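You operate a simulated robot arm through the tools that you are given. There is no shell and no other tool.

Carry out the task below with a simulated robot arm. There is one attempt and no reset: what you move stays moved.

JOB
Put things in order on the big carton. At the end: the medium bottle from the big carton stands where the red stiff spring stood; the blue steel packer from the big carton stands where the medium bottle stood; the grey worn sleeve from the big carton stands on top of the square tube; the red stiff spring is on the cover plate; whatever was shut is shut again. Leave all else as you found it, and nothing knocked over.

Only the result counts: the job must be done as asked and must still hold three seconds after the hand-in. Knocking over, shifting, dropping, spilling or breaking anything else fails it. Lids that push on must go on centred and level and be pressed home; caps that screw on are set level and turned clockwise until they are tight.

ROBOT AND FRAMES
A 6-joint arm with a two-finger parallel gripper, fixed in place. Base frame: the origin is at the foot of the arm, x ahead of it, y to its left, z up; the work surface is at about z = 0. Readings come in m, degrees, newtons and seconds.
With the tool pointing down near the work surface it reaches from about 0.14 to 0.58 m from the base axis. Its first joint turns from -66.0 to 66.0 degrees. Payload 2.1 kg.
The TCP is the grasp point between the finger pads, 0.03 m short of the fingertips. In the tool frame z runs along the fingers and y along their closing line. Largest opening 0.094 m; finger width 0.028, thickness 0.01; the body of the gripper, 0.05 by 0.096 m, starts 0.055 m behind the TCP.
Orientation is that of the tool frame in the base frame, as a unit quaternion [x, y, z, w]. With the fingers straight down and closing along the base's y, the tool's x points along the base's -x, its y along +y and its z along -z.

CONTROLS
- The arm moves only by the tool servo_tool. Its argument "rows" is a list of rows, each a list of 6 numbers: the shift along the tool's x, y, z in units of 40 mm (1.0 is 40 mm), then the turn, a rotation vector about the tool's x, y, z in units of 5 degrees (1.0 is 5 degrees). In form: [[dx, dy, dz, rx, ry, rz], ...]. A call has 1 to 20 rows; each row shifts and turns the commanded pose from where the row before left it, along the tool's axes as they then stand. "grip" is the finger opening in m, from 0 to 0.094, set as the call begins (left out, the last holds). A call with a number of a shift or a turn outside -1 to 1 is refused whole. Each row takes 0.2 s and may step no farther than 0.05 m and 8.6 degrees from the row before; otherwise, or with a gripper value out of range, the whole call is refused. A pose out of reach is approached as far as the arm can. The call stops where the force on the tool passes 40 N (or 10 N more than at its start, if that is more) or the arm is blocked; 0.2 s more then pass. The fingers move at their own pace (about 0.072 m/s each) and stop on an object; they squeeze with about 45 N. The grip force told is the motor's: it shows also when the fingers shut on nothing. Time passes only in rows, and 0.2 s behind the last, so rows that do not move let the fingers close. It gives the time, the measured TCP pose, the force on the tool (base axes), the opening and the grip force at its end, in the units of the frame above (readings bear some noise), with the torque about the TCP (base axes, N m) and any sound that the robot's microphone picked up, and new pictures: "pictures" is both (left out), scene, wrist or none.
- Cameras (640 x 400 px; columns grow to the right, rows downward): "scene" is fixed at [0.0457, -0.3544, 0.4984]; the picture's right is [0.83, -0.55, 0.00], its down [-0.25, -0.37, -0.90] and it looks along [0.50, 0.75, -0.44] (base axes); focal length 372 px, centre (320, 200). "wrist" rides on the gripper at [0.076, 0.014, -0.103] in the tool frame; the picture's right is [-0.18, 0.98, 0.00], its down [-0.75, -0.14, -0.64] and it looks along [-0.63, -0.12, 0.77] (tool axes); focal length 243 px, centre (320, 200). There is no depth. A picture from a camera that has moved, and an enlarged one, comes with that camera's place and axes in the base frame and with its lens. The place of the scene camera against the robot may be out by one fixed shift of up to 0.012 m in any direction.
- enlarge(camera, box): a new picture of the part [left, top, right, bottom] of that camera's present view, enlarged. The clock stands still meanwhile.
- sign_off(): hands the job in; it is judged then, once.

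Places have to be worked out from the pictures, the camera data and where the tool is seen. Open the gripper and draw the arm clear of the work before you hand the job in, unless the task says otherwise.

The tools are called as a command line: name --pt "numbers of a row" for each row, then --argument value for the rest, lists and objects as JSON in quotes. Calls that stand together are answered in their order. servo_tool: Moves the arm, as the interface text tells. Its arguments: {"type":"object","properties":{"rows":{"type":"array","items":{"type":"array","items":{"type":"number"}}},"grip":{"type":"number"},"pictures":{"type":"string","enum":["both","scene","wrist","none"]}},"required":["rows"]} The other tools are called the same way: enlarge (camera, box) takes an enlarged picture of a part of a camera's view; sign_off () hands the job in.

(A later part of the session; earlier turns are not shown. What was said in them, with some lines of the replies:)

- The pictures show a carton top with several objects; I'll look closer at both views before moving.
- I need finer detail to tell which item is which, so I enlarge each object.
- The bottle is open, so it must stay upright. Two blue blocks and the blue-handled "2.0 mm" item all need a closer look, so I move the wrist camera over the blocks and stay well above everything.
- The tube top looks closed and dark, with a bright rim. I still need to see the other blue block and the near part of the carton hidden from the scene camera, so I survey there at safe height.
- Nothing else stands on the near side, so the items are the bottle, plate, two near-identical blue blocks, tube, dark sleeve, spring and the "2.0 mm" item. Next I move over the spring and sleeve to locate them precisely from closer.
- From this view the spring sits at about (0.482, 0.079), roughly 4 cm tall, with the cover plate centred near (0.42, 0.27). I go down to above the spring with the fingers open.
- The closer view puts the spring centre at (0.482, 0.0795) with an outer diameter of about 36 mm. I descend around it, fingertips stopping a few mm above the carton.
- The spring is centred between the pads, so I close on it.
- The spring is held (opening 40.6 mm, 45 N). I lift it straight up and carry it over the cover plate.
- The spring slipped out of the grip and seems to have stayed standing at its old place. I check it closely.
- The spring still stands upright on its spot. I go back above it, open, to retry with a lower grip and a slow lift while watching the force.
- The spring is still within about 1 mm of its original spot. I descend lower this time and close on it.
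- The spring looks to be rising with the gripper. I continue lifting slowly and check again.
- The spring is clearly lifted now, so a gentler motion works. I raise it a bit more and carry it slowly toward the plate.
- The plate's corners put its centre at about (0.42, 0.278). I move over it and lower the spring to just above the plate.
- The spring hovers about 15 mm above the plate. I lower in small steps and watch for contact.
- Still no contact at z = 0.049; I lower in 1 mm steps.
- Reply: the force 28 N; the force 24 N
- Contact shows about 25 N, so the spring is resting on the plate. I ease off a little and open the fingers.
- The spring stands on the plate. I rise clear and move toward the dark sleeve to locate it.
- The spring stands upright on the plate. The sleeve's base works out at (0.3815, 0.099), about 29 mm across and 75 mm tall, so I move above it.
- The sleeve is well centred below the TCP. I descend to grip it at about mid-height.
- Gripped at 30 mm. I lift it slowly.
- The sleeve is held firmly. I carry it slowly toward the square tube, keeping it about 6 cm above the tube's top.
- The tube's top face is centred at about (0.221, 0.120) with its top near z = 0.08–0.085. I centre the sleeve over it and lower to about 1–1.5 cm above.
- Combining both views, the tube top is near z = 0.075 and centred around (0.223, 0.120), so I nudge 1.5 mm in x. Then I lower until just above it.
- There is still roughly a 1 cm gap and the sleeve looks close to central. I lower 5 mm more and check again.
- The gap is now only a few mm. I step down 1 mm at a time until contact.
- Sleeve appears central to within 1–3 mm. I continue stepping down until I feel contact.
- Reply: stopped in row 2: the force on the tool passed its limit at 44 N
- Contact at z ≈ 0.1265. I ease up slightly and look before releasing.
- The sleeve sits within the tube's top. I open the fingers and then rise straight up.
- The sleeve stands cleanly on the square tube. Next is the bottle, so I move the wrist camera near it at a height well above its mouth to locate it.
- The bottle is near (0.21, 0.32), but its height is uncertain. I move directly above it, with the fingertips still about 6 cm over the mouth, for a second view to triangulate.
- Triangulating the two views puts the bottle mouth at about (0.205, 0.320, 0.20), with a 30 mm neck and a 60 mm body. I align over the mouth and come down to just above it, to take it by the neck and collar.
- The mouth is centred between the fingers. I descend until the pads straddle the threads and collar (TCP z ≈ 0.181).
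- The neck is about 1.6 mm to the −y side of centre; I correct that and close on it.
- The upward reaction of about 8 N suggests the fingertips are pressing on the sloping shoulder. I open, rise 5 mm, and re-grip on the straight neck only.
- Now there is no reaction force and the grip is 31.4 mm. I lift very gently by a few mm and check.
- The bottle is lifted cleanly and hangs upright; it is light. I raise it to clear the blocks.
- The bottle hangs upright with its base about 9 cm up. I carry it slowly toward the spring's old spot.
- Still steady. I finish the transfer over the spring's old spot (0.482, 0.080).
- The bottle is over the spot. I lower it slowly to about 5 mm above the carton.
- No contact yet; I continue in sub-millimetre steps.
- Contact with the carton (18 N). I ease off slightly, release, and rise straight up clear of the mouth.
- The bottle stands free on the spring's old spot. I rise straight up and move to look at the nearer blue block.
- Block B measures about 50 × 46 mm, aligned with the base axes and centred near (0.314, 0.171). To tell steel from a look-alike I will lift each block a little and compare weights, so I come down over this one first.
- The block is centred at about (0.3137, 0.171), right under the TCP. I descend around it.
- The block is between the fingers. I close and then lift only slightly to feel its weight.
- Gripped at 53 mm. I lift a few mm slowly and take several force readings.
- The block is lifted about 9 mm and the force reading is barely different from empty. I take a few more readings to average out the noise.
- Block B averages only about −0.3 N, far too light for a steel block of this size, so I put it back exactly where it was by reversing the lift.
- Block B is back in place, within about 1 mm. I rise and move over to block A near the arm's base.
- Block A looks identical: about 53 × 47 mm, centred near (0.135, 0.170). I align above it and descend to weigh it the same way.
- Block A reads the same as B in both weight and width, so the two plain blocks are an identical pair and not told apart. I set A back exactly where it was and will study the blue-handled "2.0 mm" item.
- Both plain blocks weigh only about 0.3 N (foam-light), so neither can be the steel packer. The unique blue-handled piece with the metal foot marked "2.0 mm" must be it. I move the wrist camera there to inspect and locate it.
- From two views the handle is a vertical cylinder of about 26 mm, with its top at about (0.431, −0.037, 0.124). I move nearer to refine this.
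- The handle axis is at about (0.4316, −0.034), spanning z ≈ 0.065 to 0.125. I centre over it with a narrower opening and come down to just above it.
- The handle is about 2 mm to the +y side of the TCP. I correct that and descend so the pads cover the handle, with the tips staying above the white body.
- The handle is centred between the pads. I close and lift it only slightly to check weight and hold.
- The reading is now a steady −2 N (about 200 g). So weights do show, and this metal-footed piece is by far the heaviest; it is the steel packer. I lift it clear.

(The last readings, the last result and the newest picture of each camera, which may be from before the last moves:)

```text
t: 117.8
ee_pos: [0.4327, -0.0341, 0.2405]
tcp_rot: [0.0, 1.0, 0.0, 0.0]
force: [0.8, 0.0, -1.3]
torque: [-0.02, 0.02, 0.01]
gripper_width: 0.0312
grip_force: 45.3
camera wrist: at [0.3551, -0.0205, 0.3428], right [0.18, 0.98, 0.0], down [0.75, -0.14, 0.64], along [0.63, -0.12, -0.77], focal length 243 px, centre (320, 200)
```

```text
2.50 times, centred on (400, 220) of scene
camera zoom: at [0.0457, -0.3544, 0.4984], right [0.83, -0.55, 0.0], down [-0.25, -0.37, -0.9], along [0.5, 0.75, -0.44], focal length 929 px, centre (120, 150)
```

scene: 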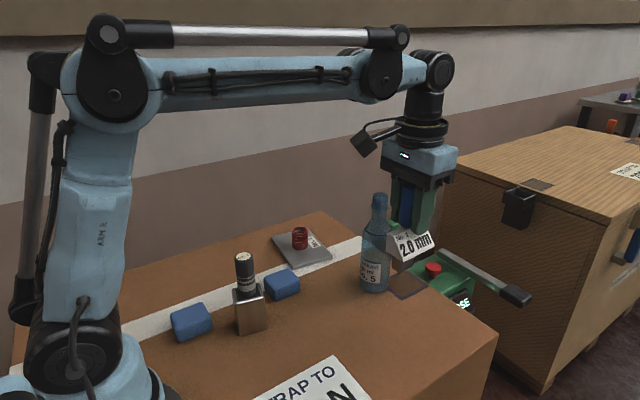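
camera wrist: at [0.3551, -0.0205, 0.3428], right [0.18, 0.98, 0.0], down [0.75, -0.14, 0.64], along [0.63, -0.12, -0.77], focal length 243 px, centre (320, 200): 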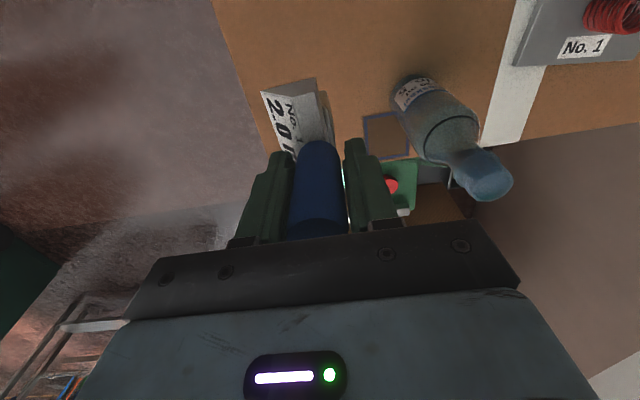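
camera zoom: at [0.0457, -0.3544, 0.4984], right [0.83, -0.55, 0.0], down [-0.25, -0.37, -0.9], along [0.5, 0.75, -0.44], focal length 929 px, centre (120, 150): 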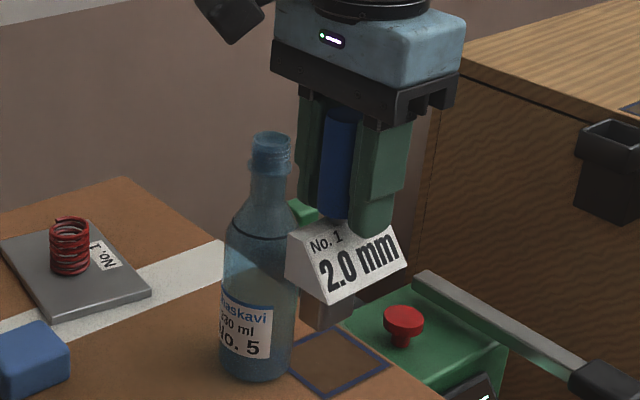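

The packer is held level. I carry it slowly across, along a path that keeps well away from the bottle and the sleeve.

servo_tool --pt "0.054 0.084 0 0 0 0" --pt "0.108 0.168 0 0 0 0" --pt "0.162 0.253 0 0 0 0" --pt "0.216 0.337 0 0 0 0" --pt "0.243 0.379 0 0 0 0" --pt "0.243 0.379 0 0 0 0" --pt "0.243 0.379 0 0 0 0" --pt "0.243 0.379 0 0 0 0" --pt "0.243 0.379 0 0 0 0" --pt "0.243 0.379 0 0 0 0" --pt "0.243 0.379 0 0 0 0" --pt "0.243 0.379 0 0 0 0" --pt "0.243 0.379 0 0 0 0" --pt "0.243 0.379 0 0 0 0" --pt "0.243 0.379 0 0 0 0" --pt "0.216 0.337 0 0 0 0" --pt "0.162 0.253 0 0 0 0" --pt "0.108 0.168 0 0 0 0" --pt "0.054 0.084 0 0 0 0" --pt "0 0 0 0 0 0"

```text
t: 122.0
ee_pos: [0.2814, 0.2007, 0.2408]
tcp_rot: [0.0, 1.0, 0.0, 0.001]
force: [-0.6, 1.2, -1.2]
torque: [0.0, -0.01, 0.01]
gripper_width: 0.0307
grip_force: 45.4
camera wrist: at [0.2042, 0.2142, 0.3425], right [0.18, 0.98, 0.0], down [0.75, -0.14, 0.64], along [0.63, -0.12, -0.77], focal length 243 px, centre (320, 200)
```

scene: 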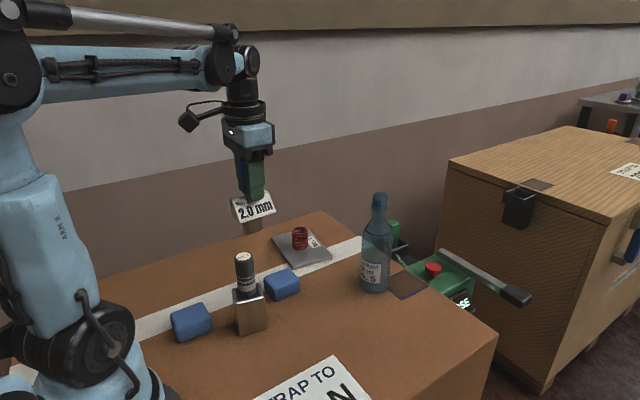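
wrist: 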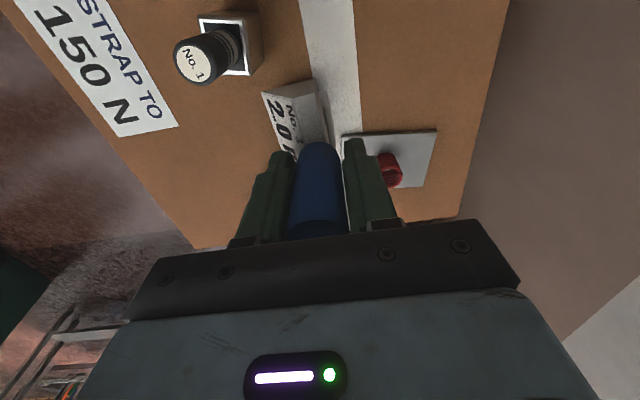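

servo_tool --pt "0.0566 0.089 0 0 0 0" --pt "0.1133 0.178 0 0 0 0" --pt "0.17 0.267 0 0 0 0" --pt "0.2265 0.3558 0 0 0 0" --pt "0.2549 0.4003 0 0 0 0" --pt "0.2549 0.4003 0 0 0 0" --pt "0.2549 0.4003 0 0 0 0" --pt "0.2265 0.3558 0 0 0 0" --pt "0.17 0.267 0 0 0 0" --pt "0.1133 0.178 0 0 0 0" --pt "0.0566 0.089 0 0 0 0" --pt "0 0 0 0 0 0"

enlarge --camera "scene" --box '[150, 130, 270, 300]'

```text
t: 124.7
ee_pos: [0.2052, 0.32, 0.241]
tcp_rot: [0.001, 1.0, 0.0, 0.001]
force: [-0.8, -0.2, -1.9]
torque: [-0.01, -0.01, 0.03]
gripper_width: 0.0303
grip_force: 45.1
camera wrist: at [0.1283, 0.3331, 0.3423], right [0.18, 0.98, 0.0], down [0.75, -0.14, 0.64], along [0.63, -0.12, -0.77], focal length 243 px, centre (320, 200)
```

scene: 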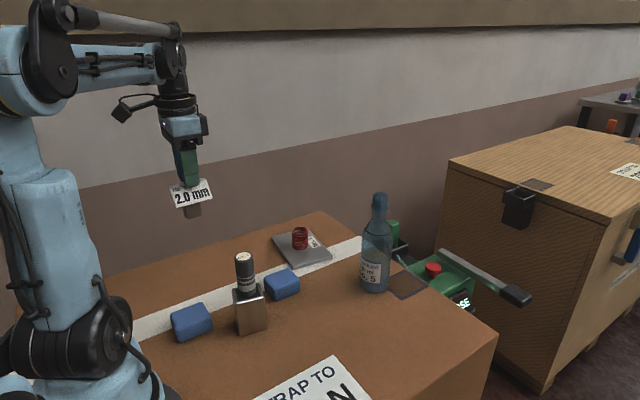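
wrist: 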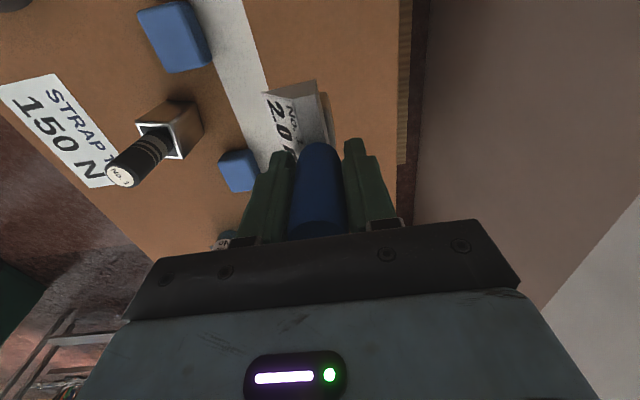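

```text
2.35 times, centred on (210, 215) of scene
camera zoom: at [0.0457, -0.3544, 0.4984], right [0.83, -0.55, 0.0], down [-0.25, -0.37, -0.9], along [0.5, 0.75, -0.44], focal length 874 px, centre (579, 165)
```

zoom: 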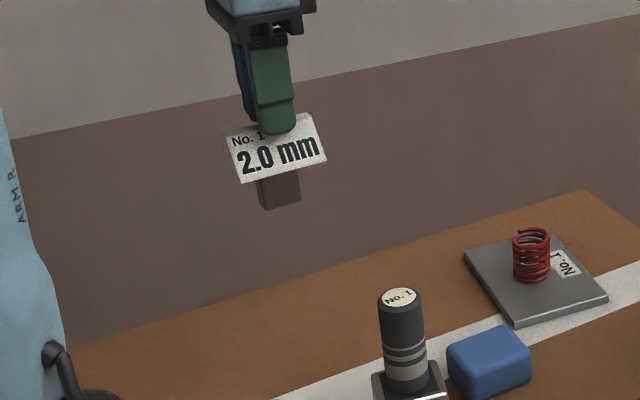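

The packer hangs level over the bottle's old spot. I lower it slowly to about 5 mm above the carton.

servo_tool --pt "0 0 0.1 0 0 0" --pt "0 0 0.2 0 0 0" --pt "0 0 0.3 0 0 0" --pt "0 0 0.35 0 0 0" --pt "0 0 0.35 0 0 0" --pt "0 0 0.35 0 0 0" --pt "0 0 0.35 0 0 0" --pt "0 0 0.35 0 0 0" --pt "0 0 0.3 0 0 0" --pt "0 0 0.25 0 0 0" --pt "0 0 0.2 0 0 0" --pt "0 0 0.15 0 0 0" --pt "0 0 0.07 0 0 0" --pt "0 0 0 0 0 0"

enlarge --camera "scene" --box '[150, 180, 250, 300]'

```text
t: 127.7
ee_pos: [0.2059, 0.3202, 0.1086]
tcp_rot: [0.0, 1.0, 0.0, 0.0]
force: [-0.6, -0.1, -2.3]
torque: [0.03, 0.0, 0.01]
gripper_width: 0.0298
grip_force: 45.2
camera wrist: at [0.1285, 0.3324, 0.2094], right [0.18, 0.98, 0.0], down [0.75, -0.14, 0.64], along [0.63, -0.12, -0.77], focal length 243 px, centre (320, 200)
```

scene: 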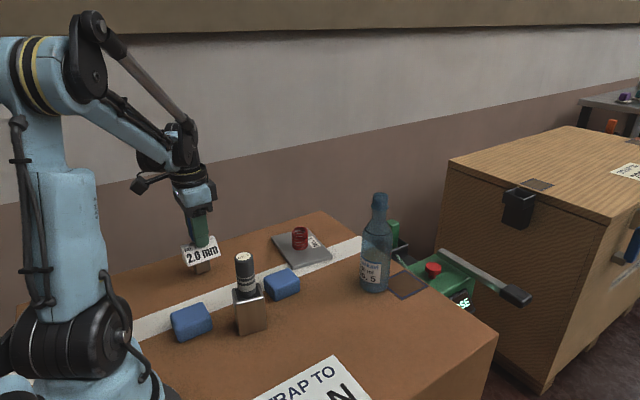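
wrist: 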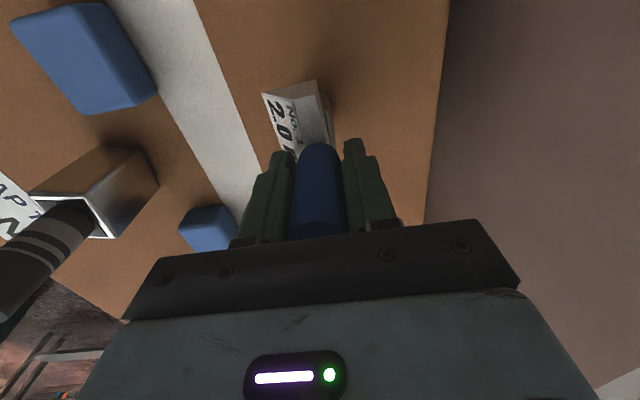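

```text
3.33 times, centred on (200, 240) of scene
camera zoom: at [0.0457, -0.3544, 0.4984], right [0.83, -0.55, 0.0], down [-0.25, -0.37, -0.9], along [0.5, 0.75, -0.44], focal length 1238 px, centre (720, 67)
```

zoom: 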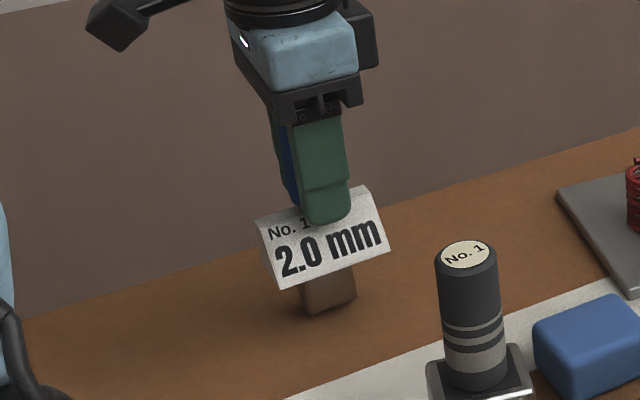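

The opening reading has crept down slightly (31.7 → 29.8 mm), so I check closely that the packer has not shifted in the grip.

enlarge --camera "wrist" --box '[220, 60, 420, 240]'

enlarge --camera "scene" --box '[170, 220, 230, 285]'

```text
2.22 times, centred on (320, 150) of wrist
camera zoom: at [0.1285, 0.3324, 0.2094], right [0.18, 0.98, 0.0], down [0.75, -0.14, 0.64], along [0.63, -0.12, -0.77], focal length 539 px, centre (320, 311)
```

zoom: 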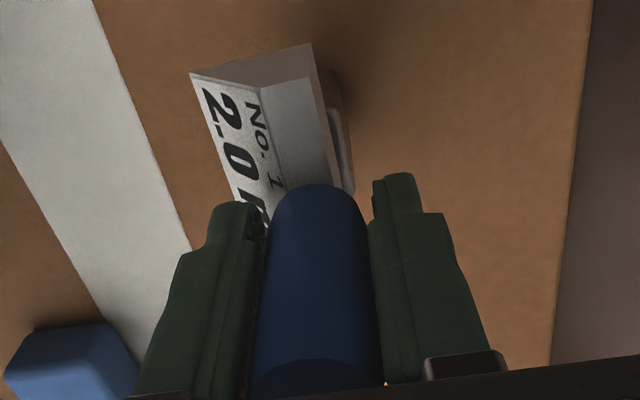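

```text
6.15 times, centred on (200, 252) of scene
camera zoom: at [0.0457, -0.3544, 0.4984], right [0.83, -0.55, 0.0], down [-0.25, -0.37, -0.9], along [0.5, 0.75, -0.44], focal length 2286 px, centre (1058, -123)
```

zoom: 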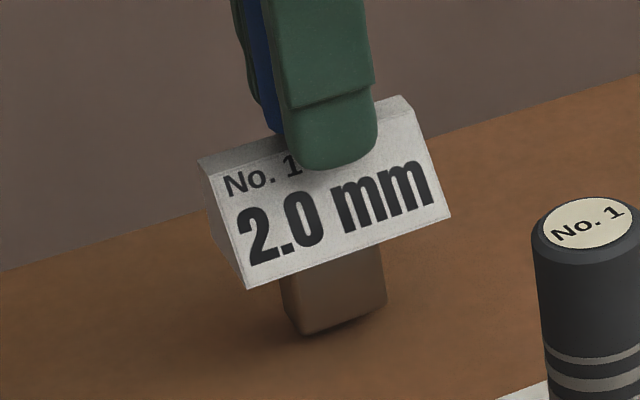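

The packer is level with its foot a few mm above the carton. I step down until contact.

servo_tool --pt "0 0 0.05 0 0 0" --pt "0 0 0.04 0 0 0" --pt "0 0 0 0 0 0" --pictures "none"

servo_tool --pt "0 0 0.02 0 0 0" --pt "0 0 0 0 0 0" --pictures "none"

servo_tool --pt "0 0 0.02 0 0 0" --pt "0 0 0 0 0 0" --pictures "none"

servo_tool --pt "0 0 0.02 0 0 0" --pt "0 0 0 0 0 0" --pictures "none"

```text
t: 128.4
ee_pos: [0.2044, 0.3189, 0.104]
tcp_rot: [-0.001, 1.0, 0.0, 0.0]
force: [0.0, 0.0, -2.2]
torque: [-0.01, -0.02, 0.02]
gripper_width: 0.03
grip_force: 44.5
```

```text
t: 129.1
ee_pos: [0.2045, 0.3199, 0.1034]
tcp_rot: [-0.001, 1.0, 0.0, 0.0]
force: [0.0, 0.1, -1.5]
torque: [0.0, -0.01, 0.04]
gripper_width: 0.0295
grip_force: 45.2
```

```text
t: 129.7
ee_pos: [0.206, 0.3199, 0.1027]
tcp_rot: [0.0, 1.0, 0.0, 0.0]
force: [0.4, -0.1, -1.9]
torque: [0.0, 0.0, -0.03]
gripper_width: 0.03
grip_force: 45.0
```

```text
t: 130.2
ee_pos: [0.2039, 0.3191, 0.1015]
tcp_rot: [0.0, 1.0, 0.0, 0.0]
force: [-0.2, -0.9, -1.6]
torque: [0.03, -0.04, 0.03]
gripper_width: 0.0298
grip_force: 44.5
```

servo_tool --pt "0 0 0.02 0 0 0" --pt "0 0 0 0 0 0" --pictures "none"

servo_tool --pt "0 0 0.015 0 0 0" --pt "0 0 0 0 0 0" --pictures "none"

enlarge --camera "scene" --box '[170, 220, 230, 285]'

```text
t: 130.8
ee_pos: [0.2041, 0.3187, 0.1014]
tcp_rot: [0.0, 1.0, -0.001, 0.001]
force: [-0.3, -3.9, 34.7]
torque: [-0.37, 0.07, 0.05]
gripper_width: 0.0294
grip_force: 45.0
```

```text
t: 131.2
ee_pos: [0.2053, 0.3189, 0.1018]
tcp_rot: [-0.001, 1.0, -0.001, -0.001]
force: [-1.6, -0.3, 8.4]
torque: [-0.05, 0.03, -0.01]
gripper_width: 0.0294
grip_force: 44.7
stopped in row 1: the force on the tool passed its limit at 48 N (the readings are from after the stop); the commanded pose is now the measured one
```

```text
6.15 times, centred on (200, 252) of scene
camera zoom: at [0.0456, -0.3545, 0.4984], right [0.83, -0.55, 0.0], down [-0.25, -0.37, -0.9], along [0.5, 0.75, -0.44], focal length 2286 px, centre (1058, -123)
```

zoom: 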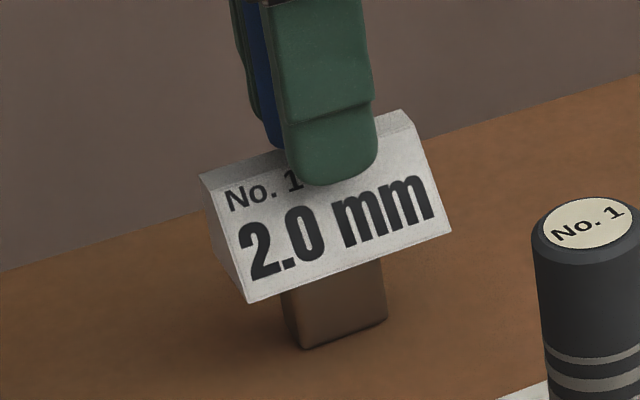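

The packer's foot rests on the carton. I ease off a little and release.

servo_tool --pt "0 0 -0.01 0 0 0" --pt "0 0 0 0 0 0" --pictures "none"

servo_tool --pt "0 0 0 0 0 0" --pt "0 0 0 0 0 0" --pt "0 0 0 0 0 0" --grip 0.06

enlarge --camera "scene" --box '[170, 220, 230, 285]'

enlarge --camera "wrist" --box '[220, 60, 420, 240]'

```text
t: 131.8
ee_pos: [0.2051, 0.3199, 0.1017]
tcp_rot: [0.0, 1.0, -0.002, -0.001]
force: [-0.7, 1.1, 7.5]
torque: [0.01, 0.05, 0.0]
gripper_width: 0.0298
grip_force: 44.6
```

```text
t: 132.6
ee_pos: [0.2052, 0.3187, 0.102]
tcp_rot: [0.0, 1.0, -0.001, -0.001]
force: [-0.4, -1.2, 1.5]
torque: [0.0, -0.01, -0.02]
gripper_width: 0.06
grip_force: 0.2
camera wrist: at [0.128, 0.333, 0.2034], right [0.18, 0.98, 0.0], down [0.75, -0.14, 0.64], along [0.63, -0.12, -0.77], focal length 243 px, centre (320, 200)
```

scene: 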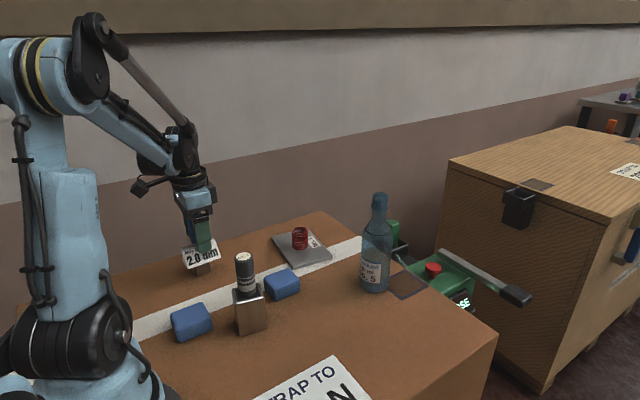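
wrist: 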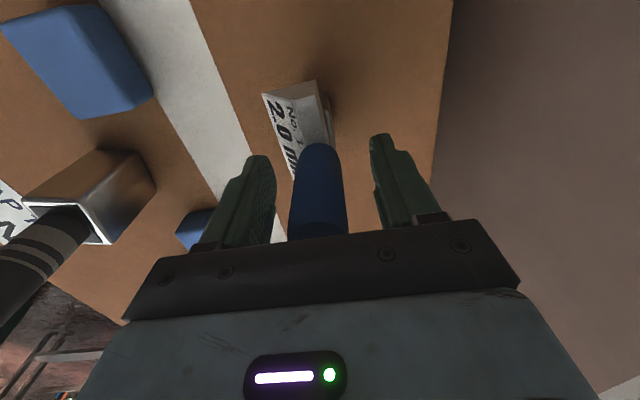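

```text
6.15 times, centred on (200, 252) of scene
camera zoom: at [0.0457, -0.3544, 0.4984], right [0.83, -0.55, 0.0], down [-0.25, -0.37, -0.9], along [0.5, 0.75, -0.44], focal length 2286 px, centre (1058, -123)
```

zoom: 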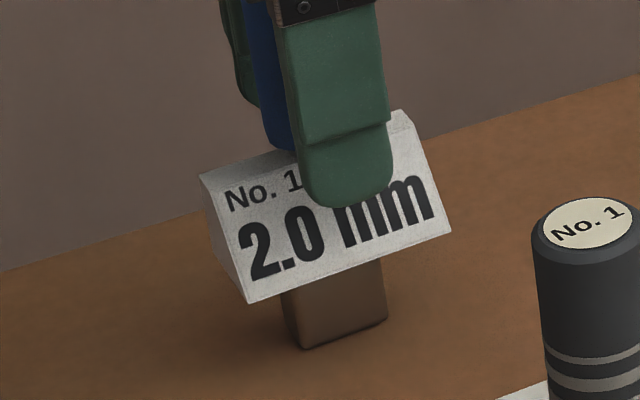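

```text
2.22 times, centred on (320, 150) of wrist
camera zoom: at [0.128, 0.333, 0.2034], right [0.18, 0.98, 0.0], down [0.75, -0.14, 0.64], along [0.63, -0.12, -0.77], focal length 539 px, centre (320, 311)
```

zoom: 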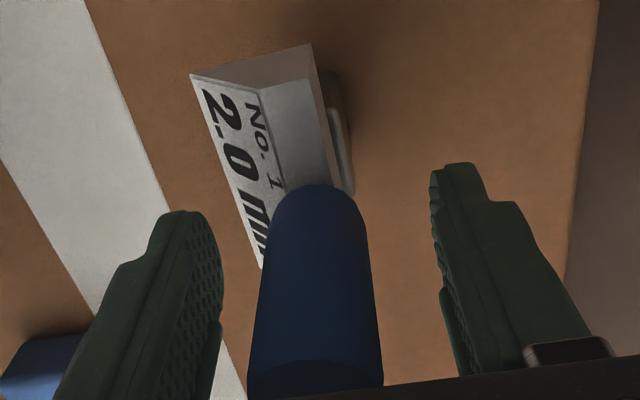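

The packer stands free on its foot. I rise straight up and draw back to inspect the whole scene.

servo_tool --pt "0 0 -0.2 0 0 0" --pt "0 0 -0.5 0 0 0" --pt "0 0 -0.8 0 0 0" --pt "0 0 -0.9 0 0 0" --pt "0 0 -0.9 0 0 0" --pt "0 0 -0.9 0 0 0" --pt "0 0 -0.8 0 0 0" --pt "0 -0.7 -0.3 0 0 0" --pt "0 -0.9 0 0 0 0" --pt "0 -0.9 0 0 0 0" --pt "0 -0.9 0 0 0 0" --pt "0 -0.9 0 0 0 0" --pt "0 -0.7 0 0 0 0" --pt "0 0 0 0 0 0"

enlarge --camera "scene" --box '[150, 170, 330, 350]'

enlarge --camera "scene" --box '[260, 180, 440, 350]'

```text
t: 135.6
ee_pos: [0.2057, 0.1189, 0.3109]
tcp_rot: [-0.002, 1.0, -0.001, -0.002]
force: [-1.2, -0.1, 0.6]
torque: [0.03, 0.01, 0.01]
gripper_width: 0.0602
grip_force: 0.1
camera wrist: at [0.1287, 0.1328, 0.4129], right [0.18, 0.98, 0.0], down [0.75, -0.14, 0.64], along [0.63, -0.12, -0.77], focal length 243 px, centre (320, 200)
```

scene: 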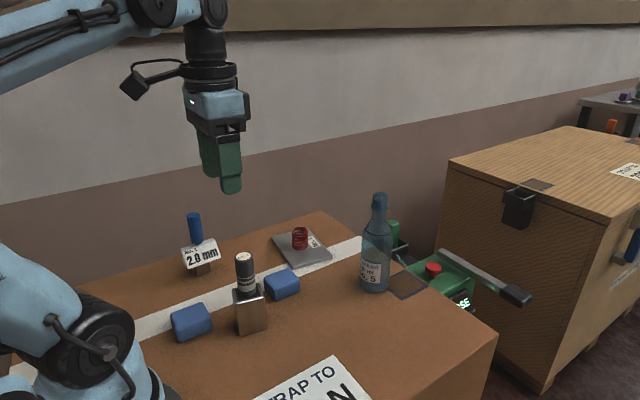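
wrist: 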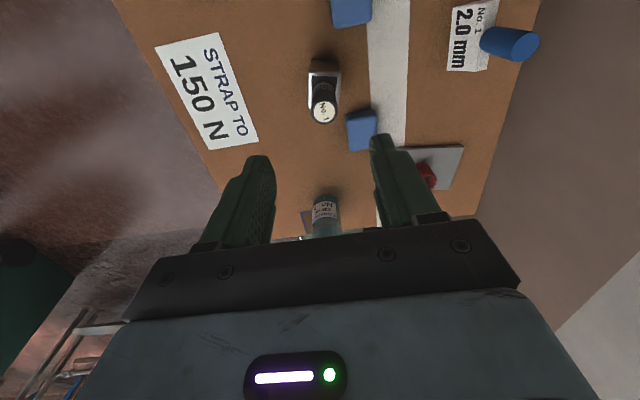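

```text
2.22 times, centred on (240, 260) of scene
camera zoom: at [0.0457, -0.3545, 0.4984], right [0.83, -0.55, 0.0], down [-0.25, -0.37, -0.9], along [0.5, 0.75, -0.44], focal length 826 px, centre (498, 67)
```

zoom: 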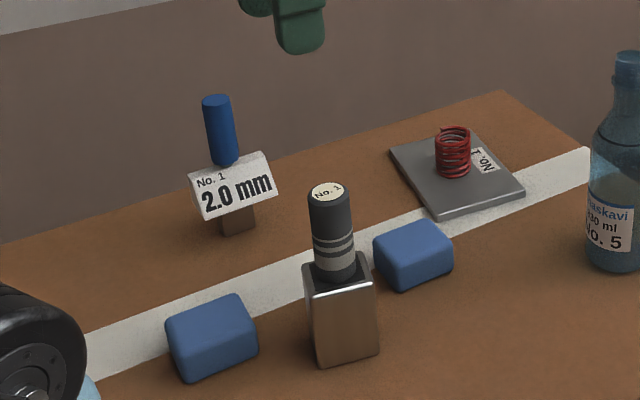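

```text
2.35 times, centred on (350, 265) of scene
camera zoom: at [0.0457, -0.3545, 0.4984], right [0.83, -0.55, 0.0], down [-0.25, -0.37, -0.9], along [0.5, 0.75, -0.44], focal length 874 px, centre (249, 47)
```

zoom: 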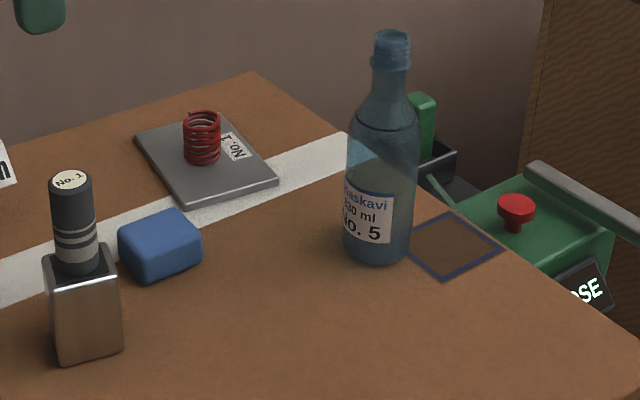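

Everything stands as asked: bottle on the spring's spot, packer on the bottle's spot, sleeve on the tube, spring on the plate, both blocks and the rest in place. I open the gripper and withdraw to the starting pose, clear of the work.

servo_tool --pt "0 0 -0.6 0 0 0" --pt "-0.7 -0.2 -0.2 0 0 0" --pt "-0.7 -0.3 0 0 0 0" --pt "-0.7 -0.3 0 0 0 0" --pt "-0.7 -0.3 0 0 0 0" --pt "-0.4 -0.1 0 0 0 0" --pt "0 0 0 0 0 0" --pt "0 0 0 0 0 0" --grip 0.094

enlarge --camera "scene" --box '[140, 170, 460, 370]'

```text
t: 137.4
ee_pos: [0.3346, 0.073, 0.3458]
tcp_rot: [0.0, 1.0, -0.001, 0.0]
force: [0.2, 0.1, 0.4]
torque: [-0.01, 0.0, -0.01]
gripper_width: 0.0939
grip_force: 0.1
camera wrist: at [0.2564, 0.0864, 0.4485], right [0.18, 0.98, 0.0], down [0.75, -0.14, 0.64], along [0.63, -0.12, -0.77], focal length 243 px, centre (320, 200)
```

scene: 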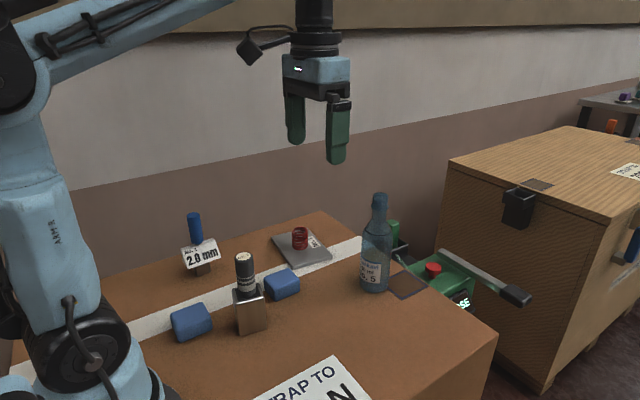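
wrist: 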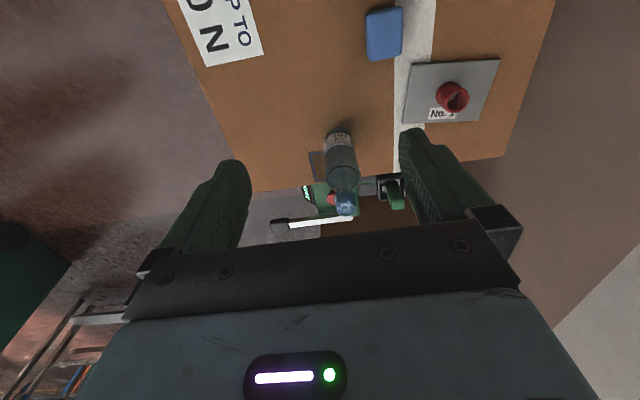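

```text
2.00 times, centred on (300, 270) of scene
camera zoom: at [0.0457, -0.3544, 0.4984], right [0.83, -0.55, 0.0], down [-0.25, -0.37, -0.9], along [0.5, 0.75, -0.44], focal length 743 px, centre (360, 60)
```

zoom: 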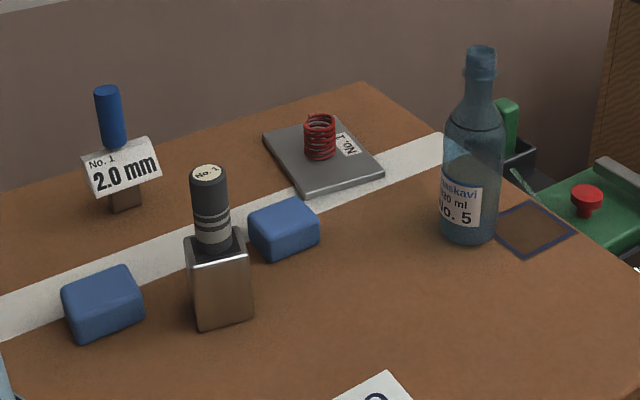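

The final pictures show all items upright and in their asked places, with the gripper open and the arm clear. I hand the job in.

sign_off

```text
The job is handed in.
```

I moved all four items as asked and handed the job in. The last pictures show everything upright, the gripper open and the arm clear.

- **Medium bottle:** it stands where the red spring stood, at about (0.481, 0.081).
- **Blue steel packer:** I took this to be the blue-handled piece with the metal foot marked "2.0 mm". It stands where the bottle stood, at about (0.205, 0.320).
- **Grey worn sleeve:** I took this to be the dark grey cylinder marked "No. 1". It stands on top of the square tube.
- **Red stiff spring:** it stands upright on the cover plate. It slipped out of the grip on the first try but stayed standing in place, and the second lift held.
- **Shut items:** I saw nothing shut and opened nothing. The bottle had no cap on when I started.

The packer is the part I can't fully confirm. There are also two plain blue blocks on the carton, so I lifted each about 1 cm to compare weights. Each read about 0.3 N, far too light for steel, while the "2.0 mm" piece read about 2 N. I set both blocks back down where they were. One ended about 1 mm off its original spot; I did not measure the other.
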